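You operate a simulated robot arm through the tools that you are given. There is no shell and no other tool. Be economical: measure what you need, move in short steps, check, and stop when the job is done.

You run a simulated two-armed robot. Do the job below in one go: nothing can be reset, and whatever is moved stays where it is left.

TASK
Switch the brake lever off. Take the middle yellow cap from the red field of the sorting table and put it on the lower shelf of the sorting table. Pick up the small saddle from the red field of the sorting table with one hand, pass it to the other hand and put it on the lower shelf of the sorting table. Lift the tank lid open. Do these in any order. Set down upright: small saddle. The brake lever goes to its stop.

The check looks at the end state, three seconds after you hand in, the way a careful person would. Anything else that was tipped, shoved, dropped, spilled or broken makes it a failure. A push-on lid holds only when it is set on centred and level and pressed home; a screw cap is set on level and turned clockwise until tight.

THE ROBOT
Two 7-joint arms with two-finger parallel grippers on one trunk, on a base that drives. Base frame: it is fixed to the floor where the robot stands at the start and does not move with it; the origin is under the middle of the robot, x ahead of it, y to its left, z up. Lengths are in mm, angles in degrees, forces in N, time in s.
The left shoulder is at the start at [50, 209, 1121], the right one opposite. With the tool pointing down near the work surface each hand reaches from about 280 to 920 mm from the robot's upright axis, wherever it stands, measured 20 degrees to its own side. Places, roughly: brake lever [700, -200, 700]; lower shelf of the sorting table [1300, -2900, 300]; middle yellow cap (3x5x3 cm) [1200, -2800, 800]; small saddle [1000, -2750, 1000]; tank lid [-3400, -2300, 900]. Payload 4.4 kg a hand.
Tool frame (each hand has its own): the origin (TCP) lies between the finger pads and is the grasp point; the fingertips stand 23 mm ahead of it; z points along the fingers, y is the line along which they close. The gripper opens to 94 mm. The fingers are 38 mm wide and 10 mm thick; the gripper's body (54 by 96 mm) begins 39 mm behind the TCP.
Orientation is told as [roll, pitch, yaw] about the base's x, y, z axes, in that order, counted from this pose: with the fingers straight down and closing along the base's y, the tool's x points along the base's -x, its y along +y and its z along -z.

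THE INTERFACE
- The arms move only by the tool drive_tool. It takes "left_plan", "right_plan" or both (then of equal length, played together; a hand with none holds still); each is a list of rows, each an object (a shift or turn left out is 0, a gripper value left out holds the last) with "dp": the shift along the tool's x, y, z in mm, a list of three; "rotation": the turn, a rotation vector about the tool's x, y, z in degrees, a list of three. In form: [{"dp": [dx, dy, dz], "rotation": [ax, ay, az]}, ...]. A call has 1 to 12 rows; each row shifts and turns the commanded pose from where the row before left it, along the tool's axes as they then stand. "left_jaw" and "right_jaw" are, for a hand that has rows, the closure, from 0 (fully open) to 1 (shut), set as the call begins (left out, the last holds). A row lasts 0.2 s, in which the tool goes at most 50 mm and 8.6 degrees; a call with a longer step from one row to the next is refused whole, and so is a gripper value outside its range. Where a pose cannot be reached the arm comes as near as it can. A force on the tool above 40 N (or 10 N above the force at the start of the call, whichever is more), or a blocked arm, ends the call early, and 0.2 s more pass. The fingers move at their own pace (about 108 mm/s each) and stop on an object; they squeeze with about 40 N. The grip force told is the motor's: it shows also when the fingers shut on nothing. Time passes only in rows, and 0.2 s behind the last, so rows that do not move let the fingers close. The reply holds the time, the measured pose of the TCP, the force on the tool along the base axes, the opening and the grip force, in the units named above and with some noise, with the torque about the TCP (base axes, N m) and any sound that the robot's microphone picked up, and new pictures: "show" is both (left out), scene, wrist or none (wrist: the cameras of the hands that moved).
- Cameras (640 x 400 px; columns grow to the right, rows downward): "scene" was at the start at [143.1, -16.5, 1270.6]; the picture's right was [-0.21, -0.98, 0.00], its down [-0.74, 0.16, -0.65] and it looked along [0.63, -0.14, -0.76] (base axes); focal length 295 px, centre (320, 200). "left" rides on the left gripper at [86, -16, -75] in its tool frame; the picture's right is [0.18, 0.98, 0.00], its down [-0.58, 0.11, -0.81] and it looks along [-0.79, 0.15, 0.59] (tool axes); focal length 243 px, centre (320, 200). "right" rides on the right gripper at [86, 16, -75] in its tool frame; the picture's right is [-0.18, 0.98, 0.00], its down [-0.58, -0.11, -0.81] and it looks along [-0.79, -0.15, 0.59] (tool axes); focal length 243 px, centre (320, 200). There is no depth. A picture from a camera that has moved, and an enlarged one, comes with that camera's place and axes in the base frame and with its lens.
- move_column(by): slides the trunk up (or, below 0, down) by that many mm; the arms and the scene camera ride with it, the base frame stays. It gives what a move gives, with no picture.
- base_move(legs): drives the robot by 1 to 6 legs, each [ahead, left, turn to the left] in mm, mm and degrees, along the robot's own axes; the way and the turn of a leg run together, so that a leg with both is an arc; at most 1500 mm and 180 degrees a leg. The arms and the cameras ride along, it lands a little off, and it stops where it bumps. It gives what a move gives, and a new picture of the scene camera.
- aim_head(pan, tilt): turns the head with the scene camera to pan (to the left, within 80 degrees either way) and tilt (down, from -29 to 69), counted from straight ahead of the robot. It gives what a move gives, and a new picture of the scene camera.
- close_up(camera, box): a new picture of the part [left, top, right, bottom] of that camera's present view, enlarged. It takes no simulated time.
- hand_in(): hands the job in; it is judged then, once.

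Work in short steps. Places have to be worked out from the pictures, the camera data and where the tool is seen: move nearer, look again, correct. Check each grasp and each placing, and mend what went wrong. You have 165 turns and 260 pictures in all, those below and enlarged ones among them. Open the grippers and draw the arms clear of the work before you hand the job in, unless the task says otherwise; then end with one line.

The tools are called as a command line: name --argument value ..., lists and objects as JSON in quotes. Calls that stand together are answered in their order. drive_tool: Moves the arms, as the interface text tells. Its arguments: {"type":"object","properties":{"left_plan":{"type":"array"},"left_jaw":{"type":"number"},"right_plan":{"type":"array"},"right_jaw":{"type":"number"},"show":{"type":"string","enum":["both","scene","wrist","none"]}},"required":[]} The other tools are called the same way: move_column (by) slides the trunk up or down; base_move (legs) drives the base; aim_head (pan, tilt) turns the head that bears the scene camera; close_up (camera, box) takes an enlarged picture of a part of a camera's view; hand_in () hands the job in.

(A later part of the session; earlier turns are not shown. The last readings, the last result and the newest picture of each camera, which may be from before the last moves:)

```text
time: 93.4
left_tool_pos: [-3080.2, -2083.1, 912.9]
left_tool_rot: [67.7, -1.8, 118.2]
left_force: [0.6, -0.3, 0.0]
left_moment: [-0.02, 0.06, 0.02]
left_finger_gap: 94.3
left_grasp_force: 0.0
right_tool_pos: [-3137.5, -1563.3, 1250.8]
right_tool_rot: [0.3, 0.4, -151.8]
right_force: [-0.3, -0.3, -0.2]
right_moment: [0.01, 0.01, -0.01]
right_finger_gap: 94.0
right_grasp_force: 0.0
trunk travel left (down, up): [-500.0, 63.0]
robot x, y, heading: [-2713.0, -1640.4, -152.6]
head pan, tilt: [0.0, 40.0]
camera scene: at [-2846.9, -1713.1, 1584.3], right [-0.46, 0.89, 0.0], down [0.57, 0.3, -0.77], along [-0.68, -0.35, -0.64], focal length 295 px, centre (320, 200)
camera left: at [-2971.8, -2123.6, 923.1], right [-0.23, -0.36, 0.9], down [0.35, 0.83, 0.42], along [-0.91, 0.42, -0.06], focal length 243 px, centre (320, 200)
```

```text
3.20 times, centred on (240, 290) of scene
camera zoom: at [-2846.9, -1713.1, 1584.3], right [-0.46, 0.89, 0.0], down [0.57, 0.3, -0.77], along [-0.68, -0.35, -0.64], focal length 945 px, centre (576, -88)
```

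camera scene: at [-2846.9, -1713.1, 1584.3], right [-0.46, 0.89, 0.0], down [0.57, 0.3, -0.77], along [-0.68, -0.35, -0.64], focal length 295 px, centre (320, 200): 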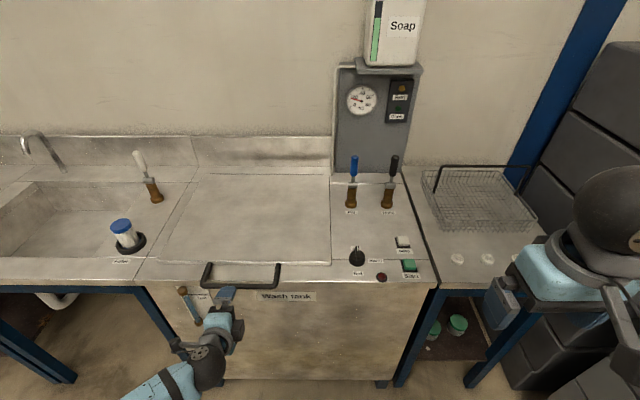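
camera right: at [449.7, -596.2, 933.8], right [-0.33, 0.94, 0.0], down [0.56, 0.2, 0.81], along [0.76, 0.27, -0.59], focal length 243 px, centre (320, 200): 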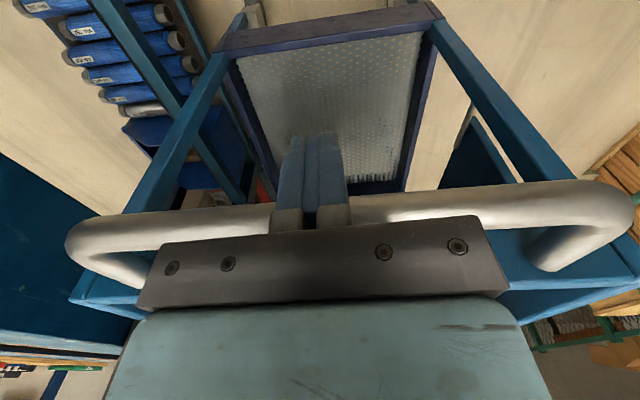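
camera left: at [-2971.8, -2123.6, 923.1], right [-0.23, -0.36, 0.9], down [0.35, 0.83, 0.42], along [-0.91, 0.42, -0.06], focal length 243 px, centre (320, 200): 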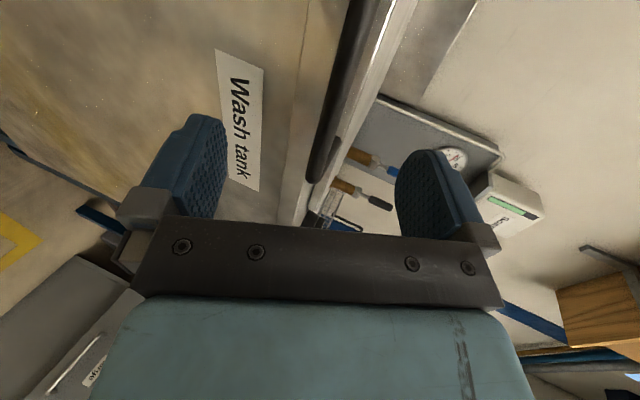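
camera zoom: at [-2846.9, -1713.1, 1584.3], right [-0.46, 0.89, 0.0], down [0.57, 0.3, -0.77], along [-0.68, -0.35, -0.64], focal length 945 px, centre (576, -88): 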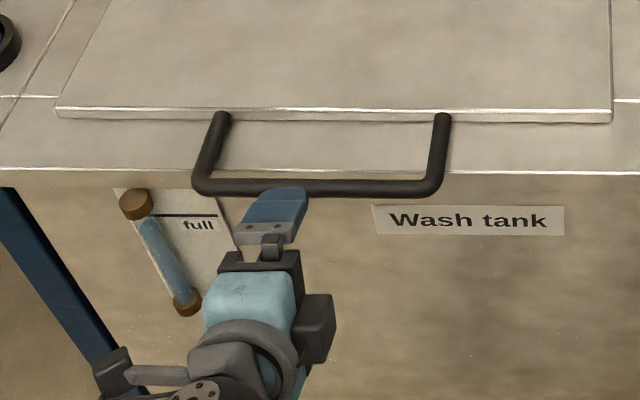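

Handle bar located at about [-3156,-2113,898], with the hinge about 520 mm behind it. I lift and retract the hand, then drive forward 180 mm so the whole arc is within reach.

drive_tool --left_plan '[{"dp": [-2, 20, -40]}, {"dp": [-2, 20, -40]}, {"dp": [-2, 20, -35]}, {"dp": [-2, 20, -35]}, {"dp": [0, 20, 0]}, {}]' --show "none"

base_move --legs '[[180, 0, 0]]'

```text
time: 94.8
left_tool_pos: [-2992.9, -2030.9, 1060.1]
left_tool_rot: [67.8, -1.8, 118.1]
left_force: [0.1, -0.8, 0.1]
left_moment: [0.0, 0.01, 0.0]
left_finger_gap: 94.0
left_grasp_force: 0.0
right_tool_pos: [-3138.0, -1563.4, 1252.7]
right_tool_rot: [0.4, 0.3, -151.7]
right_force: [1.6, 0.1, 1.5]
right_moment: [0.0, -0.02, -0.02]
right_finger_gap: 93.9
right_grasp_force: 0.1
trunk travel left (down, up): [-500.0, 63.0]
robot x, y, heading: [-2714.3, -1640.6, -152.7]
head pan, tilt: [0.0, 40.0]
```

```text
time: 96.3
left_tool_pos: [-3149.1, -2113.7, 1059.9]
left_tool_rot: [67.7, -1.8, 118.2]
left_force: [-0.6, -0.5, -0.3]
left_moment: [0.02, -0.01, 0.02]
left_finger_gap: 94.1
left_grasp_force: 0.1
right_tool_pos: [-3296.6, -1646.6, 1252.4]
right_tool_rot: [0.4, 0.3, -151.6]
right_force: [0.6, 0.5, 0.1]
right_moment: [0.02, 0.01, 0.0]
right_finger_gap: 94.1
right_grasp_force: 0.0
trunk travel left (down, up): [-500.0, 63.0]
robot x, y, heading: [-2867.6, -1724.8, -152.2]
head pan, tilt: [0.0, 40.0]
camera scene: at [-3004.3, -1796.1, 1584.3], right [-0.46, 0.89, 0.0], down [0.57, 0.3, -0.77], along [-0.68, -0.36, -0.64], focal length 295 px, centre (320, 200)
```

scene: 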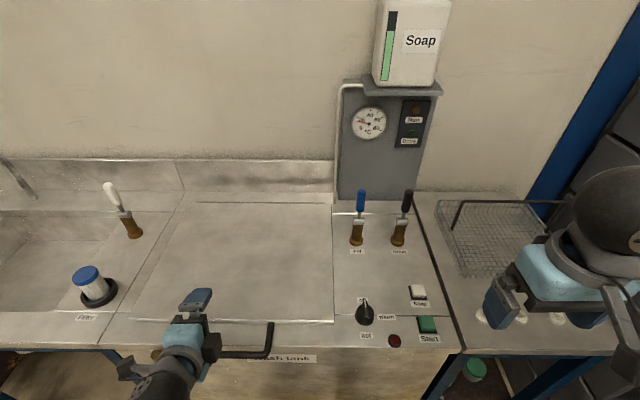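

I move down and back to a point in front of the bar.

drive_tool --left_plan '[{"dp": [0, -20, -30]}, {"dp": [0, -43, 0]}, {"dp": [0, -43, 0]}, {"dp": [0, -42, 0]}, {}]'

close_up --camera "scene" --box '[120, 280, 320, 400]'

```text
time: 97.5
left_tool_pos: [-3076.1, -2072.3, 935.2]
left_tool_rot: [67.7, -1.8, 118.2]
left_force: [0.8, 0.1, -0.1]
left_moment: [0.0, -0.02, 0.0]
left_finger_gap: 94.2
left_grasp_force: 0.1
right_tool_pos: [-3297.2, -1647.3, 1251.4]
right_tool_rot: [0.4, 0.3, -151.6]
right_force: [0.3, 0.1, 0.0]
right_moment: [-0.01, -0.03, -0.01]
right_finger_gap: 94.0
right_grasp_force: 0.0
trunk travel left (down, up): [-500.0, 63.0]
robot x, y, heading: [-2869.4, -1724.4, -152.3]
head pan, tilt: [0.0, 40.0]
camera scene: at [-3005.3, -1797.0, 1584.2], right [-0.46, 0.89, 0.0], down [0.57, 0.3, -0.77], along [-0.68, -0.36, -0.64], focal length 295 px, centre (320, 200)
camera left: at [-2967.4, -2112.5, 946.5], right [-0.23, -0.36, 0.9], down [0.35, 0.83, 0.43], along [-0.91, 0.41, -0.06], focal length 243 px, centre (320, 200)
```

scene: 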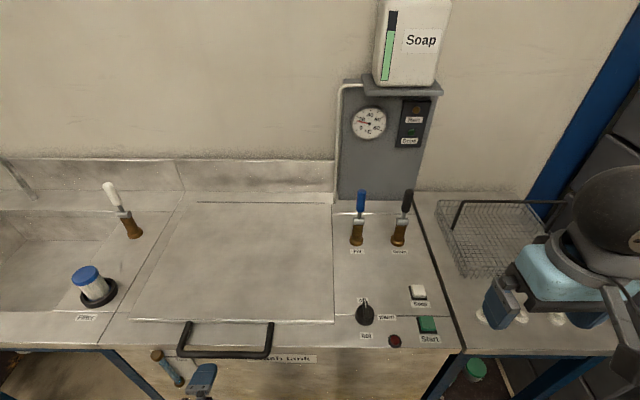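
left: 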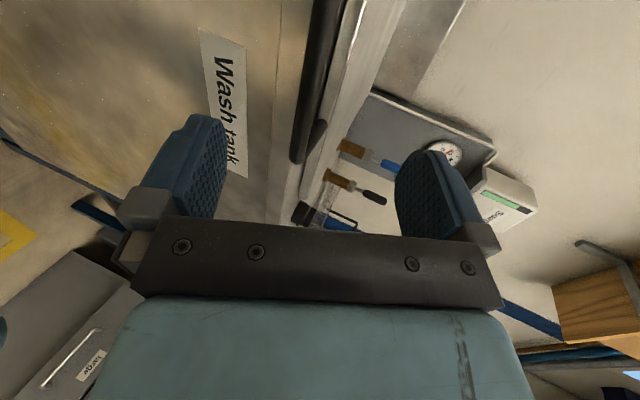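

```text
3.20 times, centred on (220, 340) of scene
camera zoom: at [-3005.3, -1797.0, 1584.2], right [-0.46, 0.89, 0.0], down [0.57, 0.3, -0.77], along [-0.68, -0.36, -0.64], focal length 945 px, centre (640, -248)
```

zoom: 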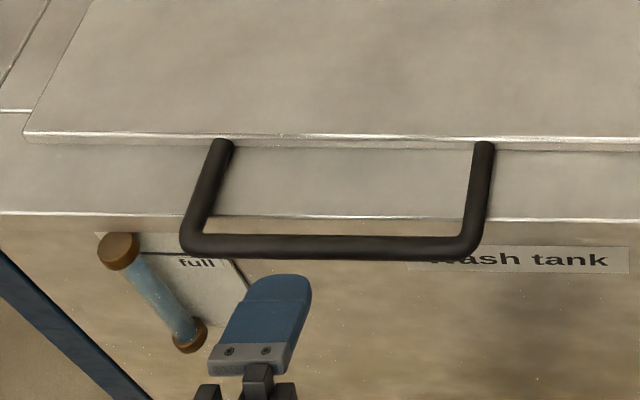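

The bar is at tool offset (8, -3, +107). I advance 99 mm and close gently on it.

drive_tool --left_plan '[{"dp": [4, -1.5, 33]}, {"dp": [4, -1.5, 33]}, {"dp": [0, 0, 20]}, {"dp": [0, 0, 13]}, {}]' --show "wrist"

drive_tool --left_plan '[{}, {}, {}, {}]' --left_jaw 1

```text
time: 98.7
left_tool_pos: [-3155.0, -2118.1, 895.0]
left_tool_rot: [67.7, -1.8, 118.2]
left_force: [-0.9, 0.2, -0.1]
left_moment: [-0.01, -0.01, 0.0]
left_finger_gap: 93.7
left_grasp_force: 0.1
right_tool_pos: [-3296.0, -1647.7, 1252.5]
right_tool_rot: [0.4, 0.3, -151.5]
right_force: [0.8, 0.1, 0.9]
right_moment: [0.02, 0.01, -0.04]
right_finger_gap: 93.9
right_grasp_force: 0.0
trunk travel left (down, up): [-500.0, 63.0]
robot x, y, heading: [-2868.8, -1726.7, -152.3]
head pan, tilt: [0.0, 40.0]
camera left: at [-3045.5, -2159.4, 905.6], right [-0.23, -0.36, 0.9], down [0.35, 0.83, 0.42], along [-0.91, 0.41, -0.06], focal length 243 px, centre (320, 200)
```

left: 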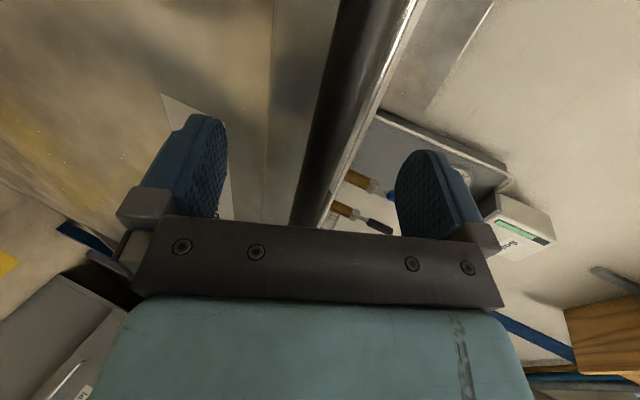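

```text
time: 99.7
left_tool_pos: [-3153.7, -2118.0, 894.1]
left_tool_rot: [67.6, -1.7, 118.3]
left_force: [2.0, 0.9, -2.7]
left_moment: [-1.52, -0.84, -1.14]
left_finger_gap: 16.8
left_grasp_force: 45.0
right_tool_pos: [-3296.4, -1647.7, 1251.0]
right_tool_rot: [0.5, 0.4, -151.6]
right_force: [-0.3, 0.2, 0.0]
right_moment: [0.02, 0.02, 0.04]
right_finger_gap: 94.0
right_grasp_force: 0.1
trunk travel left (down, up): [-500.0, 63.0]
robot x, y, heading: [-2870.5, -1726.4, -152.2]
head pan, tilt: [0.0, 40.0]
camera scene: at [-3004.6, -1795.7, 1584.3], right [-0.46, 0.89, 0.0], down [0.57, 0.3, -0.77], along [-0.68, -0.36, -0.64], focal length 295 px, centre (320, 200)
camera left: at [-3045.4, -2159.2, 905.5], right [-0.23, -0.36, 0.9], down [0.35, 0.83, 0.42], along [-0.91, 0.42, -0.06], focal length 243 px, centre (320, 200)
```

scene: 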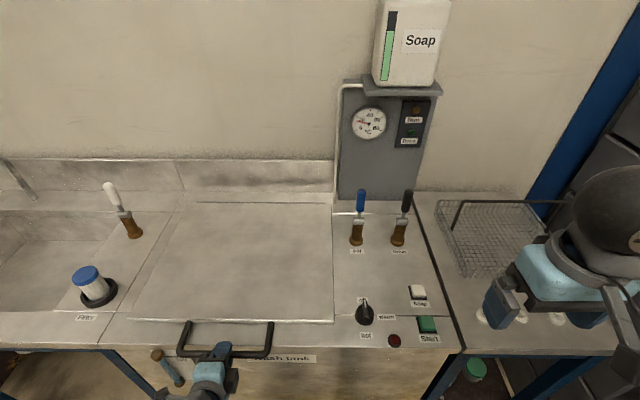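
left: 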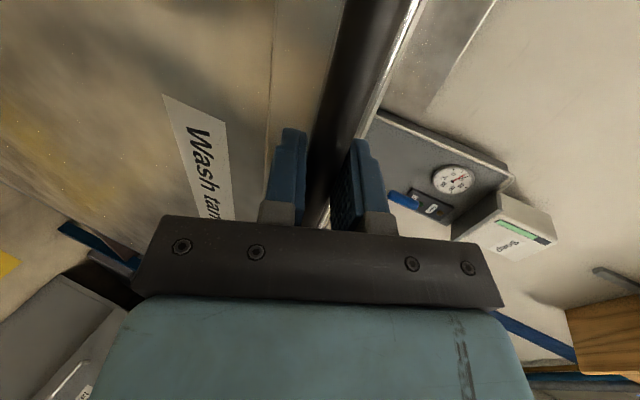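

Handle is gripped (17 mm bar). I begin lifting along the hinge arc (R about 515 mm), rotating the tool with the lid, 2° per row.

drive_tool --left_plan '[{"dp": [0, 16.7, -6.5], "rotation": [2, 0, 0]}, {"dp": [0, 16.7, -6.5], "rotation": [2, 0, 0]}, {"dp": [0, 16.7, -6.5], "rotation": [2, 0, 0]}, {"dp": [0, 16.7, -6.5], "rotation": [2, 0, 0]}, {"dp": [0, 16.7, -6.5], "rotation": [2, 0, 0]}, {"dp": [0, 16.7, -6.5], "rotation": [2, 0, 0]}]' --show "scene"

```text
time: 101.1
left_tool_pos: [-3163.8, -2123.5, 998.5]
left_tool_rot: [55.6, -1.8, 118.0]
left_force: [-17.2, 26.0, -1.3]
left_moment: [-0.92, -0.43, -1.57]
left_finger_gap: 16.6
left_grasp_force: 45.1
right_tool_pos: [-3298.2, -1643.9, 1250.8]
right_tool_rot: [0.5, 0.2, -151.6]
right_force: [-0.3, 0.6, -0.1]
right_moment: [-0.02, 0.02, -0.02]
right_finger_gap: 94.0
right_grasp_force: 0.0
trunk travel left (down, up): [-500.0, 63.0]
robot x, y, heading: [-2867.4, -1723.1, -152.6]
head pan, tilt: [0.0, 40.0]
camera scene: at [-3007.5, -1791.9, 1584.2], right [-0.46, 0.89, 0.0], down [0.57, 0.3, -0.77], along [-0.68, -0.36, -0.64], focal length 295 px, centre (320, 200)
```

scene: 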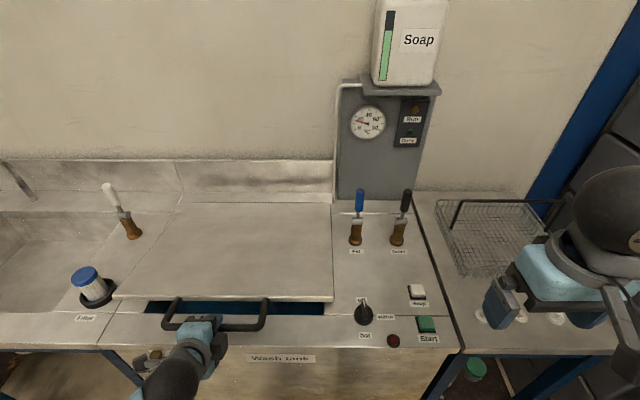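

Lid is rising (12°). There's a sideways load, so I add a small rightward correction and continue.

drive_tool --left_plan '[{"dp": [-3, 16.7, -6.5], "rotation": [2, 0, 0]}, {"dp": [-2, 16.7, -6.5], "rotation": [2, 0, 0]}, {"dp": [-1, 16.7, -6.5], "rotation": [2, 0, 0]}, {"dp": [0, 16.7, -6.5], "rotation": [2, 0, 0]}, {"dp": [0, 16.7, -6.5], "rotation": [2, 0, 0]}, {"dp": [0, 16.7, -6.5], "rotation": [2, 0, 0]}]' --show "none"

```text
time: 102.5
left_tool_pos: [-3193.7, -2139.3, 1103.6]
left_tool_rot: [43.7, -1.7, 118.0]
left_force: [-14.1, 21.3, 0.2]
left_moment: [-1.24, -0.39, -1.15]
left_finger_gap: 17.0
left_grasp_force: 45.5
right_tool_pos: [-3298.6, -1644.8, 1250.4]
right_tool_rot: [0.5, 0.4, -151.6]
right_force: [0.6, 0.3, -1.0]
right_moment: [-0.02, -0.03, -0.03]
right_finger_gap: 93.9
right_grasp_force: 0.1
trunk travel left (down, up): [-500.0, 63.0]
robot x, y, heading: [-2869.2, -1722.7, -152.4]
head pan, tilt: [0.0, 40.0]
```

At 24°, forces are acceptable. I continue 20° more.

drive_tool --left_plan '[{"dp": [-2, 16.7, -6.5], "rotation": [2, 0, 0]}, {"dp": [-2, 16.7, -6.5], "rotation": [2, 0, 0]}, {"dp": [-1, 16.7, -6.5], "rotation": [2, 0, 0]}, {"dp": [-1, 16.7, -6.5], "rotation": [2, 0, 0]}, {"dp": [-1, 16.7, -6.5], "rotation": [2, 0, 0]}, {"dp": [0, 16.7, -6.5], "rotation": [2, 0, 0]}, {"dp": [0, 16.7, -6.5], "rotation": [2, 0, 0]}, {"dp": [0, 16.7, -6.5], "rotation": [2, 0, 0]}, {"dp": [0, 16.7, -6.5], "rotation": [2, 0, 0]}, {"dp": [0, 16.7, -6.5], "rotation": [2, 0, 0]}]' --show "scene"

```text
time: 104.7
left_tool_pos: [-3280.8, -2184.1, 1252.7]
left_tool_rot: [23.7, -1.8, 118.1]
left_force: [0.5, 6.8, 4.9]
left_moment: [-1.09, -0.38, -1.48]
left_finger_gap: 16.6
left_grasp_force: 44.8
right_tool_pos: [-3297.0, -1644.8, 1252.0]
right_tool_rot: [0.5, 0.1, -151.6]
right_force: [0.7, -0.5, 0.1]
right_moment: [-0.01, 0.01, 0.02]
right_finger_gap: 94.0
right_grasp_force: 0.1
trunk travel left (down, up): [-500.0, 63.0]
robot x, y, heading: [-2868.8, -1725.0, -152.1]
head pan, tilt: [0.0, 40.0]
camera scene: at [-3004.0, -1793.5, 1584.5], right [-0.46, 0.89, 0.0], down [0.57, 0.3, -0.77], along [-0.68, -0.36, -0.64], focal length 295 px, centre (320, 200)
```

scene: 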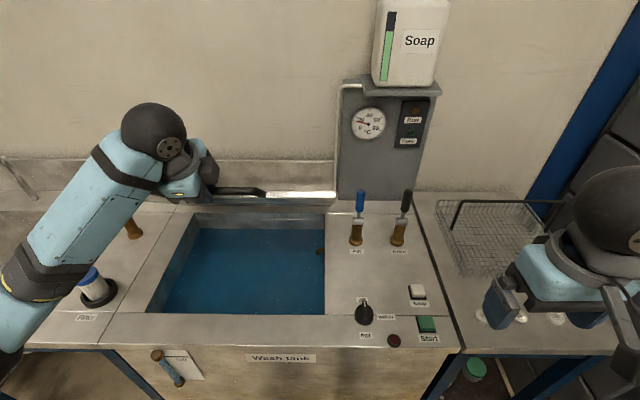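

Lid's about 44° open and forces are low. I continue another 20°.

drive_tool --left_plan '[{"dp": [0, 16.7, -6.5], "rotation": [2, 0, 0]}, {"dp": [0, 16.7, -6.5], "rotation": [2, 0, 0]}, {"dp": [0, 16.7, -6.5], "rotation": [2, 0, 0]}, {"dp": [0, 16.7, -6.5], "rotation": [2, 0, 0]}, {"dp": [0, 16.7, -6.5], "rotation": [2, 0, 0]}, {"dp": [0, 16.7, -6.5], "rotation": [2, 0, 0]}, {"dp": [0, 16.7, -6.5], "rotation": [2, 0, 0]}, {"dp": [0, 16.7, -6.5], "rotation": [2, 0, 0]}, {"dp": [0, 16.7, -6.5], "rotation": [2, 0, 0]}, {"dp": [0, 16.7, -6.5], "rotation": [2, 0, 0]}]' --show "scene"

```text
time: 106.9
left_tool_pos: [-3407.8, -2249.7, 1359.0]
left_tool_rot: [3.8, -1.5, 118.0]
left_force: [-12.5, 28.9, 5.4]
left_moment: [0.13, 0.07, -1.74]
left_finger_gap: 16.3
left_grasp_force: 44.9
right_tool_pos: [-3298.6, -1641.0, 1251.0]
right_tool_rot: [0.7, 0.2, -151.6]
right_force: [0.2, -0.1, 0.0]
right_moment: [-0.02, 0.05, -0.02]
right_finger_gap: 94.2
right_grasp_force: 0.0
trunk travel left (down, up): [-500.0, 63.0]
robot x, y, heading: [-2866.9, -1721.9, -152.3]
head pan, tilt: [0.0, 40.0]
camera scene: at [-3007.1, -1788.6, 1584.4], right [-0.46, 0.89, -0.01], down [0.57, 0.29, -0.77], along [-0.68, -0.36, -0.64], focal length 295 px, centre (320, 200)
```

scene: 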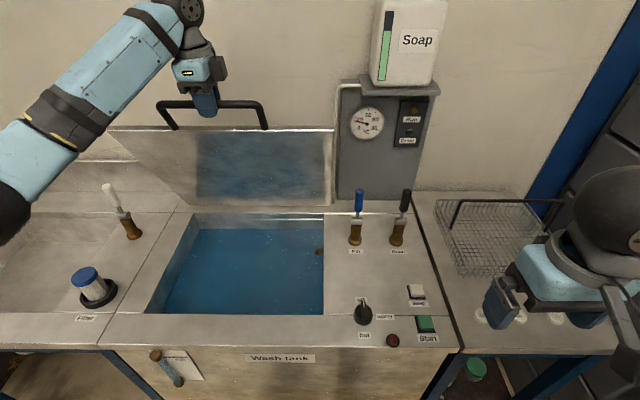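

About 64° open. I continue toward vertical with a slight rightward correction.

drive_tool --left_plan '[{"dp": [-3, 16.7, -6.5], "rotation": [2, 0, 0]}, {"dp": [-2, 16.7, -6.5], "rotation": [2, 0, 0]}, {"dp": [-1, 16.7, -6.5], "rotation": [2, 0, 0]}, {"dp": [0, 16.7, -6.5], "rotation": [2, 0, 0]}, {"dp": [0, 16.7, -6.5], "rotation": [2, 0, 0]}, {"dp": [0, 16.7, -6.5], "rotation": [2, 0, 0]}, {"dp": [0, 16.7, -6.5], "rotation": [2, 0, 0]}, {"dp": [0, 16.7, -6.5], "rotation": [2, 0, 0]}, {"dp": [0, 16.7, -6.5], "rotation": [2, 0, 0]}, {"dp": [0, 16.7, -6.5], "rotation": [2, 0, 0]}]' --show "scene"

```text
time: 109.1
left_tool_pos: [-3490.9, -2309.2, 1397.2]
left_tool_rot: [-13.5, -1.5, 118.1]
left_force: [-18.2, 31.7, -10.4]
left_moment: [0.62, 0.24, -1.62]
left_finger_gap: 15.9
left_grasp_force: 44.3
left hand out of reach, approached as far as the arm can: row 7, 8, 9, 10
right_tool_pos: [-3300.8, -1642.1, 1250.1]
right_tool_rot: [0.7, 0.4, -151.6]
right_force: [-0.4, 1.2, -0.6]
right_moment: [0.02, -0.01, 0.01]
right_finger_gap: 94.1
right_grasp_force: 0.0
trunk travel left (down, up): [-500.0, 63.0]
robot x, y, heading: [-2868.6, -1728.9, -152.5]
head pan, tilt: [0.0, 40.0]
camera scene: at [-3010.0, -1790.0, 1583.9], right [-0.46, 0.89, -0.01], down [0.57, 0.3, -0.77], along [-0.68, -0.36, -0.64], focal length 295 px, centre (320, 200)
```

scene: 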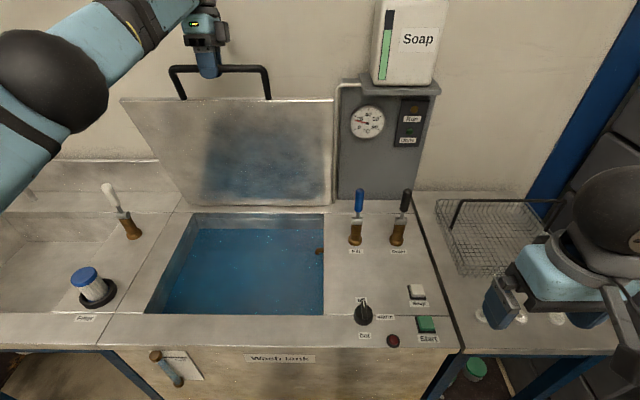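

It's at about 75° and the arm is at its reach limit pointing down. I loosen to a cage around the bar and tilt the tool back toward forward to regain reach.

drive_tool --left_plan '[{}, {"rotation": [-6, 0, 0]}, {"rotation": [-6, 0, 0]}, {"rotation": [-6, 0, 0]}, {"rotation": [-6, 0, 0]}, {"rotation": [-6, 0, 0]}, {"rotation": [-6, 0, 0]}, {"rotation": [-6, 0, 0]}, {}]' --left_jaw 0.76

```text
time: 111.1
left_tool_pos: [-3484.6, -2315.8, 1396.7]
left_tool_rot: [28.8, -1.8, 118.3]
left_force: [-1.2, 0.0, 0.5]
left_moment: [0.01, -0.02, -0.02]
left_finger_gap: 22.5
left_grasp_force: 0.2
right_tool_pos: [-3296.6, -1646.1, 1251.7]
right_tool_rot: [0.5, 0.3, -151.6]
right_force: [-0.1, -0.4, 0.0]
right_moment: [-0.02, 0.01, -0.04]
right_finger_gap: 94.0
right_grasp_force: 0.0
trunk travel left (down, up): [-500.0, 63.0]
robot x, y, heading: [-2868.2, -1726.3, -152.7]
head pan, tilt: [0.0, 40.0]
camera scene: at [-3004.7, -1795.9, 1584.3], right [-0.46, 0.89, 0.0], down [0.57, 0.3, -0.77], along [-0.68, -0.36, -0.64], focal length 295 px, centre (320, 200)
camera left: at [-3398.2, -2369.4, 1452.5], right [-0.66, -0.58, 0.47], down [-0.01, 0.63, 0.78], along [-0.75, 0.51, -0.42], focal length 243 px, centre (320, 200)
```

scene: 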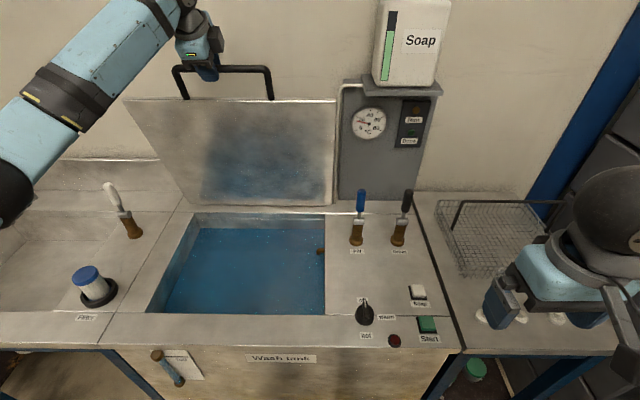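
left: 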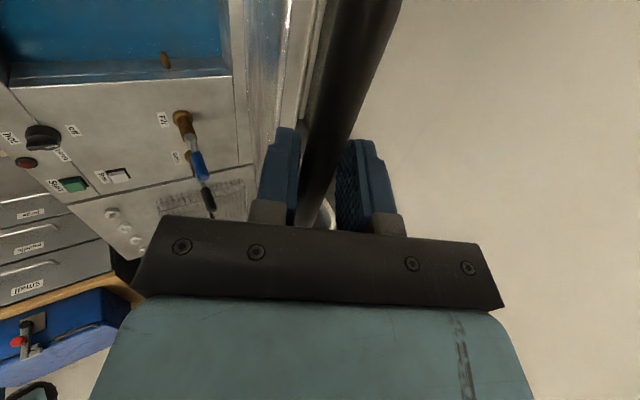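

The forces are near zero with the bar caged. I push on along the arc toward and slightly past vertical.

drive_tool --left_plan '[{"dp": [0, 14, 4]}, {"dp": [0, 14, 4.5]}, {"dp": [0, 14, 5]}, {"dp": [0, 14, 5.5]}, {"dp": [0, 14, 6]}, {"dp": [0, 14, 6.5]}, {"dp": [0, 14, 7]}, {"dp": [0, 14, 7]}, {}]'

```text
time: 112.8
left_tool_pos: [-3567.8, -2360.8, 1413.3]
left_tool_rot: [28.2, -1.7, 118.0]
left_force: [37.5, 20.8, -3.6]
left_moment: [0.06, -0.33, -0.77]
left_finger_gap: 39.9
left_grasp_force: 20.1
left hand out of reach, approached as far as the arm can: row 8
right_tool_pos: [-3289.8, -1644.4, 1253.9]
right_tool_rot: [0.4, -0.1, -151.5]
right_force: [0.4, 0.6, 0.1]
right_moment: [0.03, -0.01, 0.0]
right_finger_gap: 94.0
right_grasp_force: 0.1
trunk travel left (down, up): [-500.0, 63.0]
robot x, y, heading: [-2866.6, -1724.6, -152.0]
head pan, tilt: [0.0, 40.0]
stopped in row 8 (left hand): the force on the tool passed its limit at 46 N (the readings are from after the stop); the commanded pose is now the measured one
camera scene: at [-2995.2, -1791.6, 1585.3], right [-0.47, 0.88, 0.0], down [0.56, 0.3, -0.77], along [-0.68, -0.36, -0.64], focal length 295 px, centre (320, 200)
camera left: at [-3481.6, -2415.1, 1468.9], right [-0.67, -0.58, 0.46], down [-0.01, 0.63, 0.78], along [-0.74, 0.52, -0.43], focal length 243 px, centre (320, 200)
```

scene: 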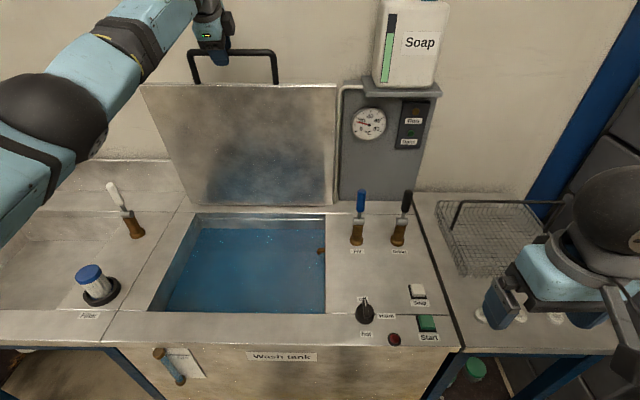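
left: 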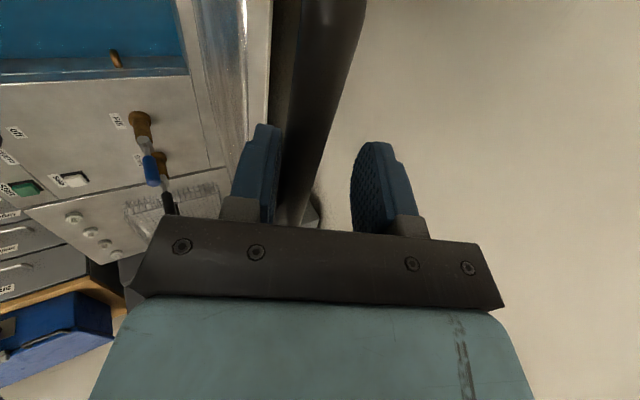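

The lid met its stop (37 N, forced the finger). I open the fingers and pull the hand back along its axis to see whether the lid stays.

drive_tool --left_plan '[{"dp": [0, -6, 0]}, {"dp": [0, -4, -15]}, {"dp": [0, 0, -25]}, {"dp": [0, 0, -35]}, {"dp": [0, 0, -35]}, {}]' --left_jaw 0.3 --show "scene"

```text
time: 114.2
left_tool_pos: [-3523.0, -2337.6, 1502.0]
left_tool_rot: [28.1, -1.8, 118.2]
left_force: [0.4, 0.2, -0.3]
left_moment: [-0.01, -0.04, -0.01]
left_finger_gap: 65.8
left_grasp_force: 0.1
right_tool_pos: [-3297.5, -1646.9, 1251.1]
right_tool_rot: [0.4, 0.4, -151.5]
right_force: [0.3, -0.1, 0.0]
right_moment: [0.02, -0.01, -0.02]
right_finger_gap: 93.7
right_grasp_force: 0.1
trunk travel left (down, up): [-500.0, 63.0]
robot x, y, heading: [-2870.0, -1721.5, -152.2]
head pan, tilt: [0.0, 40.0]
camera scene: at [-3005.2, -1796.5, 1584.1], right [-0.47, 0.89, 0.0], down [0.57, 0.3, -0.77], along [-0.68, -0.36, -0.64], focal length 295 px, centre (320, 200)
```

scene: 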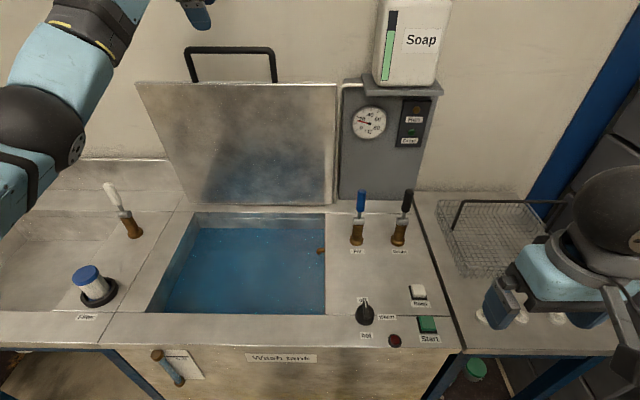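

The lid stays open at its stop. I retract the left arm toward the body, clear of the tank.

drive_tool --left_plan '[{"dp": [0, -40, -24]}, {"dp": [0, -40, -24]}, {"dp": [0, -40, -24]}, {"dp": [0, -40, -24]}, {"dp": [0, -40, -20], "rotation": [7, 0, 0]}, {"dp": [0, -40, -10], "rotation": [7, 0, 0]}, {"dp": [0, -40, 0], "rotation": [7, 0, 0]}, {"dp": [0, -40, 0], "rotation": [7, 0, 0]}, {"dp": [0, -40, 20]}, {"dp": [0, -40, 30]}, {"dp": [0, 0, 40]}, {}]' --show "none"

base_move --legs '[[-250, 0, 0], [0, 0, 45]]'

```text
time: 116.8
left_tool_pos: [-3141.8, -2136.6, 1400.7]
left_tool_rot: [0.2, -1.8, 118.2]
left_force: [0.2, -0.3, 0.3]
left_moment: [0.0, -0.03, -0.03]
left_finger_gap: 66.1
left_grasp_force: 0.1
right_tool_pos: [-3296.8, -1646.5, 1252.0]
right_tool_rot: [0.4, 0.3, -151.5]
right_force: [-0.5, -0.2, -0.1]
right_moment: [0.03, 0.0, 0.0]
right_finger_gap: 93.9
right_grasp_force: 0.1
trunk travel left (down, up): [-500.0, 63.0]
robot x, y, heading: [-2867.9, -1726.2, -152.3]
head pan, tilt: [0.0, 40.0]
```

```text
time: 120.6
left_tool_pos: [-2552.2, -2092.5, 1400.5]
left_tool_rot: [0.2, -1.8, 163.0]
left_force: [0.7, 0.4, -0.3]
left_moment: [-0.03, -0.01, 0.02]
left_finger_gap: 65.7
left_grasp_force: 0.0
right_tool_pos: [-3005.0, -1853.8, 1251.8]
right_tool_rot: [0.4, 0.3, -106.7]
right_force: [0.7, -0.1, 0.5]
right_moment: [0.03, -0.01, 0.01]
right_finger_gap: 94.3
right_grasp_force: 0.1
trunk travel left (down, up): [-500.0, 63.0]
robot x, y, heading: [-2646.1, -1610.3, -107.6]
head pan, tilt: [0.0, 40.0]
camera scene: at [-2692.8, -1754.3, 1584.3], right [-0.95, 0.3, 0.0], down [0.19, 0.61, -0.77], along [-0.23, -0.73, -0.64], focal length 295 px, centre (320, 200)
```

scene: 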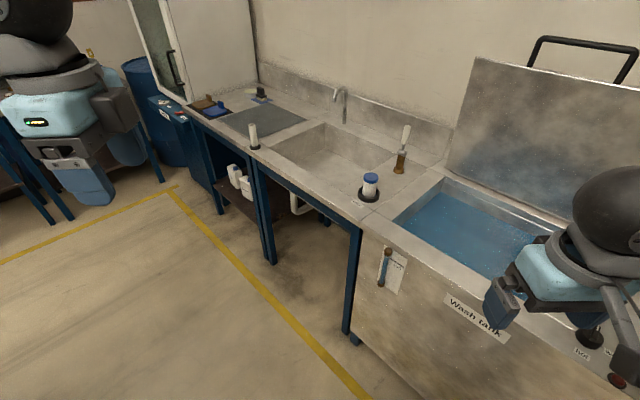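

The lid is still open. I turn another 45° left and look down the cross aisle.

base_move --legs '[[0, 0, 45]]'

aim_head --pan 15 --tilt 25

```text
time: 123.1
left_tool_pos: [-2235.6, -1880.0, 1401.3]
left_tool_rot: [0.3, -1.9, -151.5]
left_force: [-0.2, -0.5, -0.1]
left_moment: [0.0, 0.0, 0.02]
left_finger_gap: 65.7
left_grasp_force: 0.0
right_tool_pos: [-2723.3, -2036.1, 1251.8]
right_tool_rot: [0.4, 0.4, -61.2]
right_force: [0.2, -0.2, 0.3]
right_moment: [0.0, 0.0, 0.01]
right_finger_gap: 93.8
right_grasp_force: 0.0
trunk travel left (down, up): [-500.0, 63.0]
robot x, y, heading: [-2649.3, -1606.8, -61.9]
head pan, tilt: [0.0, 40.0]
camera scene: at [-2575.5, -1743.6, 1584.3], right [-0.88, -0.47, 0.0], down [-0.3, 0.57, -0.77], along [0.36, -0.68, -0.64], focal length 295 px, centre (320, 200)
```

scene: 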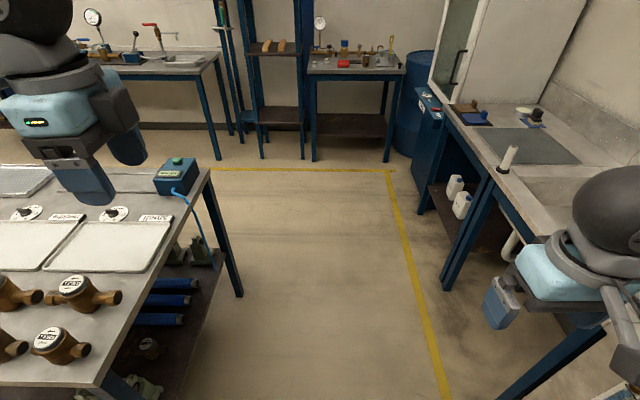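

```text
time: 123.9
left_tool_pos: [-2234.5, -1880.0, 1401.0]
left_tool_rot: [0.2, -1.9, -151.4]
left_force: [0.1, -0.1, 0.6]
left_moment: [-0.04, -0.03, -0.01]
left_finger_gap: 65.8
left_grasp_force: 0.1
right_tool_pos: [-2722.5, -2035.6, 1252.1]
right_tool_rot: [0.4, 0.3, -61.3]
right_force: [0.2, 0.0, -0.7]
right_moment: [0.01, 0.01, 0.01]
right_finger_gap: 94.0
right_grasp_force: 0.1
trunk travel left (down, up): [-500.0, 63.0]
robot x, y, heading: [-2647.1, -1608.5, -62.2]
head pan, tilt: [15.0, 25.0]
camera scene: at [-2552.3, -1735.8, 1607.5], right [-0.73, -0.68, 0.0], down [-0.29, 0.31, -0.91], along [0.62, -0.66, -0.42], focal length 295 px, centre (320, 200)
```

scene: 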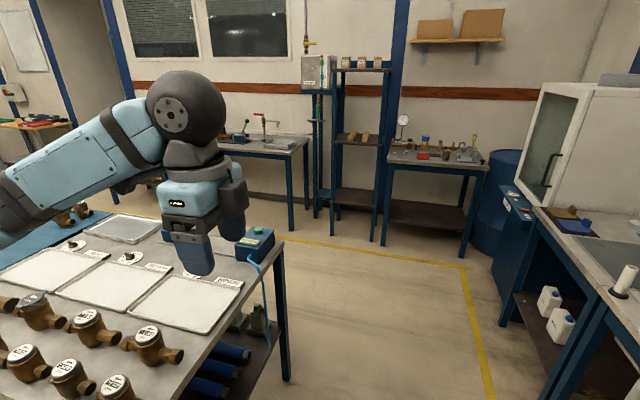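

The back aisle along the wall benches is visible (centre v about -1950). I drive forward into it.

base_move --legs '[[1000, 0, 1.5], [800, 0, 0]]'

aim_head --pan 70 --tilt 20

```text
time: 133.0
left_tool_pos: [-1310.2, -3424.9, 1400.6]
left_tool_rot: [0.2, -1.8, -148.0]
left_force: [0.3, 0.1, 0.2]
left_moment: [0.02, -0.02, -0.03]
left_finger_gap: 65.7
left_grasp_force: 0.0
right_tool_pos: [-1788.2, -3611.2, 1251.9]
right_tool_rot: [0.4, 0.3, -57.9]
right_force: [-0.2, 0.7, 0.1]
right_moment: [-0.03, -0.01, 0.0]
right_finger_gap: 94.1
right_grasp_force: 0.0
trunk travel left (down, up): [-500.0, 63.0]
robot x, y, heading: [-1741.9, -3180.8, -58.4]
head pan, tilt: [15.0, 25.0]
camera scene: at [-1637.2, -3301.1, 1607.7], right [-0.69, -0.73, 0.0], down [-0.31, 0.29, -0.91], along [0.66, -0.62, -0.42], focal length 295 px, centre (320, 200)
```

scene: 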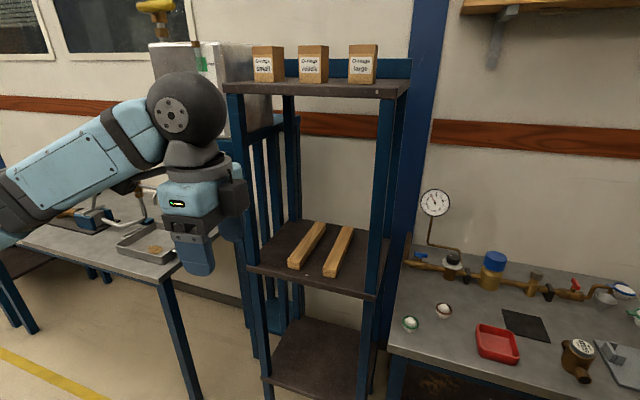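

```text
time: 134.3
left_tool_pos: [-1312.1, -3426.2, 1399.8]
left_tool_rot: [0.2, -1.9, -148.0]
left_force: [0.3, 0.3, 0.6]
left_moment: [0.01, 0.01, 0.01]
left_finger_gap: 65.8
left_grasp_force: 0.1
right_tool_pos: [-1788.2, -3611.2, 1251.8]
right_tool_rot: [0.5, 0.3, -57.8]
right_force: [-1.5, -0.4, 0.3]
right_moment: [0.02, -0.01, -0.05]
right_finger_gap: 94.2
right_grasp_force: 0.1
trunk travel left (down, up): [-500.0, 63.0]
robot x, y, heading: [-1740.0, -3178.6, -58.5]
head pan, tilt: [70.0, 20.0]
camera scene: at [-1612.5, -3219.7, 1615.7], right [0.2, -0.98, 0.0], down [-0.34, -0.07, -0.94], along [0.92, 0.19, -0.34], focal length 295 px, centre (320, 200)
```

scene: 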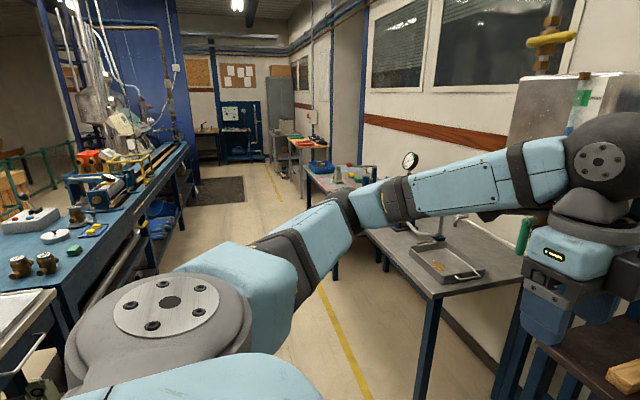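

The aisle toward +u is clear. I turn left to face along it and drive up to the sorting table.

base_move --legs '[[0, 0, 88], [1400, 0, 0]]'

aim_head --pan -20 --tilt 25

```text
time: 145.1
left_tool_pos: [-267.3, -2047.1, 1400.2]
left_tool_rot: [0.1, -1.8, -59.6]
left_force: [-0.5, 0.2, 1.0]
left_moment: [0.02, 0.02, -0.02]
left_finger_gap: 65.9
left_grasp_force: 0.1
right_tool_pos: [-93.1, -2528.0, 1251.6]
right_tool_rot: [0.3, 0.3, 30.8]
right_force: [1.1, 0.3, -0.5]
right_moment: [-0.01, 0.01, -0.01]
right_finger_gap: 94.2
right_grasp_force: 0.0
trunk travel left (down, up): [-500.0, 63.0]
robot x, y, heading: [-522.6, -2466.8, 30.4]
head pan, tilt: [70.0, 20.0]
camera scene: at [-480.7, -2341.8, 1615.7], right [0.98, 0.17, 0.0], down [0.06, -0.34, -0.94], along [-0.16, 0.93, -0.34], focal length 295 px, centre (320, 200)
```

scene: 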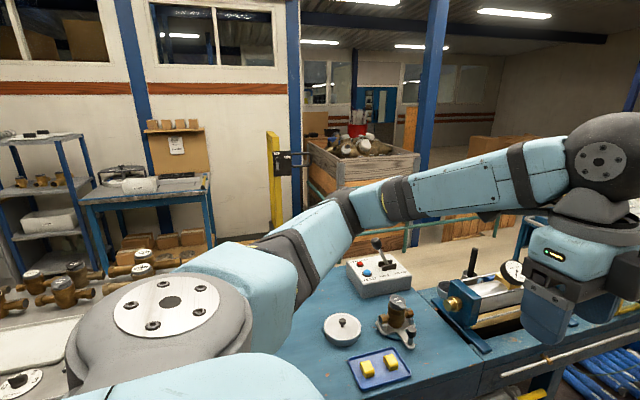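

```text
time: 146.8
left_tool_pos: [-267.2, -2047.4, 1399.8]
left_tool_rot: [0.2, -1.8, -59.6]
left_force: [-0.5, -0.5, 0.2]
left_moment: [0.0, 0.01, -0.02]
left_finger_gap: 65.6
left_grasp_force: 0.1
right_tool_pos: [-92.2, -2527.3, 1252.8]
right_tool_rot: [0.3, 0.3, 30.7]
right_force: [0.9, -0.1, 0.1]
right_moment: [-0.01, 0.02, 0.03]
right_finger_gap: 94.0
right_grasp_force: 0.1
trunk travel left (down, up): [-500.0, 63.0]
robot x, y, heading: [-526.2, -2467.1, 29.8]
head pan, tilt: [-20.0, 25.0]
camera scene: at [-373.5, -2417.2, 1607.6], right [0.18, -0.98, 0.0], down [-0.42, -0.07, -0.91], along [0.89, 0.16, -0.42], focal length 295 px, centre (320, 200)
```

scene: 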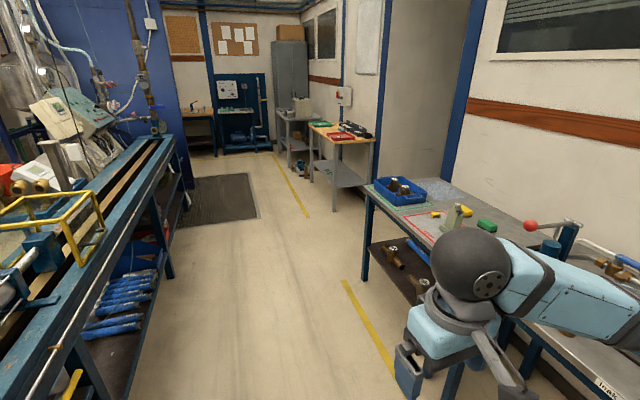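

The sorting table is the one at the right with colour-outlined fields and a lower shelf. I zoom in on it.

close_up --camera "scene" --box '[350, 160, 570, 300]'

```text
2.86 times, centred on (460, 230) of scene
camera zoom: at [-373.5, -2417.2, 1607.6], right [0.18, -0.98, 0.0], down [-0.42, -0.07, -0.91], along [0.89, 0.16, -0.42], focal length 844 px, centre (-80, 114)
```

zoom: 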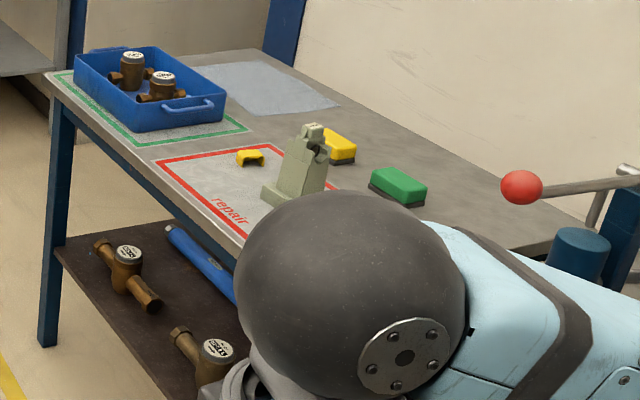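

Forward to be level with the table, then turn right to face it.

base_move --legs '[[1220, 0, 0], [0, 0, -90]]'

aim_head --pan 0 --tilt 45

```text
time: 156.8
left_tool_pos: [984.4, -2070.4, 1400.9]
left_tool_rot: [0.1, -1.9, -147.0]
left_force: [0.6, -0.4, 0.0]
left_moment: [0.0, 0.01, 0.01]
left_finger_gap: 65.9
left_grasp_force: 0.0
right_tool_pos: [510.6, -2264.5, 1251.8]
right_tool_rot: [0.4, 0.3, -56.7]
right_force: [-0.5, -0.1, -0.6]
right_moment: [0.0, -0.03, -0.02]
right_finger_gap: 94.2
right_grasp_force: 0.0
trunk travel left (down, up): [-500.0, 63.0]
robot x, y, heading: [553.7, -1832.4, -57.4]
head pan, tilt: [-20.0, 25.0]
camera scene: at [608.9, -1979.1, 1607.6], right [-0.98, -0.22, 0.0], down [-0.09, 0.41, -0.91], along [0.2, -0.88, -0.42], focal length 295 px, centre (320, 200)
```

scene: 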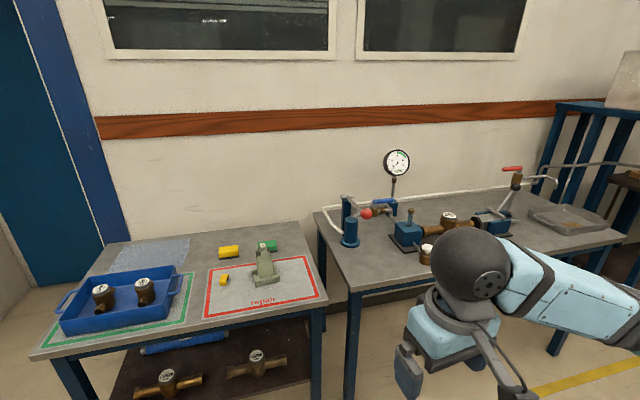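

```text
time: 157.7
left_tool_pos: [983.7, -2069.6, 1400.5]
left_tool_rot: [0.3, -1.8, -147.1]
left_force: [-0.7, 0.0, 0.3]
left_moment: [-0.02, -0.04, -0.02]
left_finger_gap: 65.7
left_grasp_force: 0.0
right_tool_pos: [510.6, -2264.6, 1252.3]
right_tool_rot: [0.4, 0.4, -56.7]
right_force: [-0.3, 0.4, 0.3]
right_moment: [0.01, 0.01, 0.0]
right_finger_gap: 94.0
right_grasp_force: 0.1
trunk travel left (down, up): [-500.0, 63.0]
robot x, y, heading: [556.8, -1832.1, -57.6]
head pan, tilt: [0.0, 45.0]
camera scene: at [632.4, -1957.8, 1577.1], right [-0.84, -0.54, 0.0], down [-0.38, 0.6, -0.71], along [0.38, -0.6, -0.71], focal length 295 px, centre (320, 200)
```

scene: 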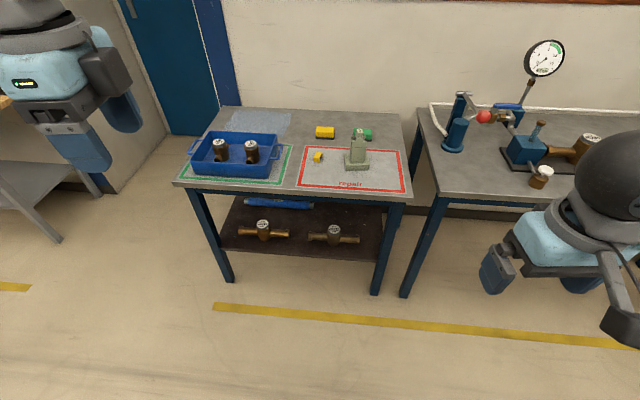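

close_up --camera "scene" --box '[290, 110, 420, 200]'

close_up --camera "scene" --box '[170, 100, 420, 300]'

```text
4.44 times, centred on (355, 155) of scene
camera zoom: at [632.4, -1957.8, 1577.1], right [-0.84, -0.54, 0.0], down [-0.38, 0.6, -0.71], along [0.38, -0.6, -0.71], focal length 1312 px, centre (164, 400)
```

zoom: 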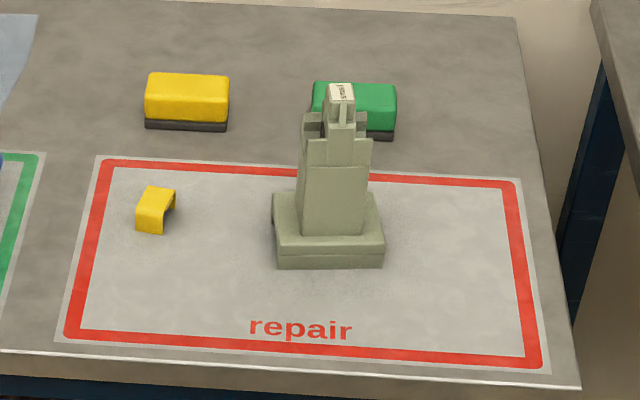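

```text
2.00 times, centred on (295, 200) of scene
camera zoom: at [632.4, -1957.8, 1577.1], right [-0.84, -0.54, 0.0], down [-0.38, 0.6, -0.71], along [0.38, -0.6, -0.71], focal length 591 px, centre (370, 200)
```

zoom: 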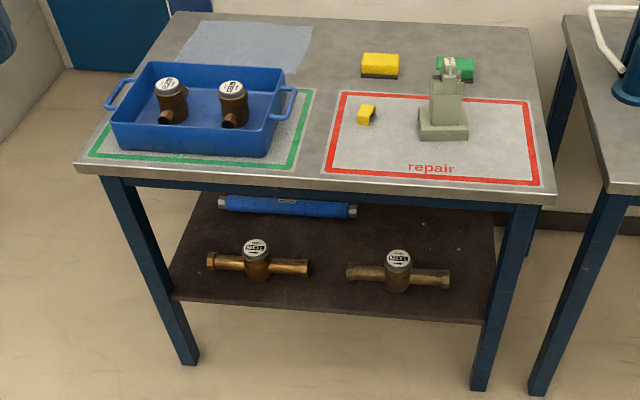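

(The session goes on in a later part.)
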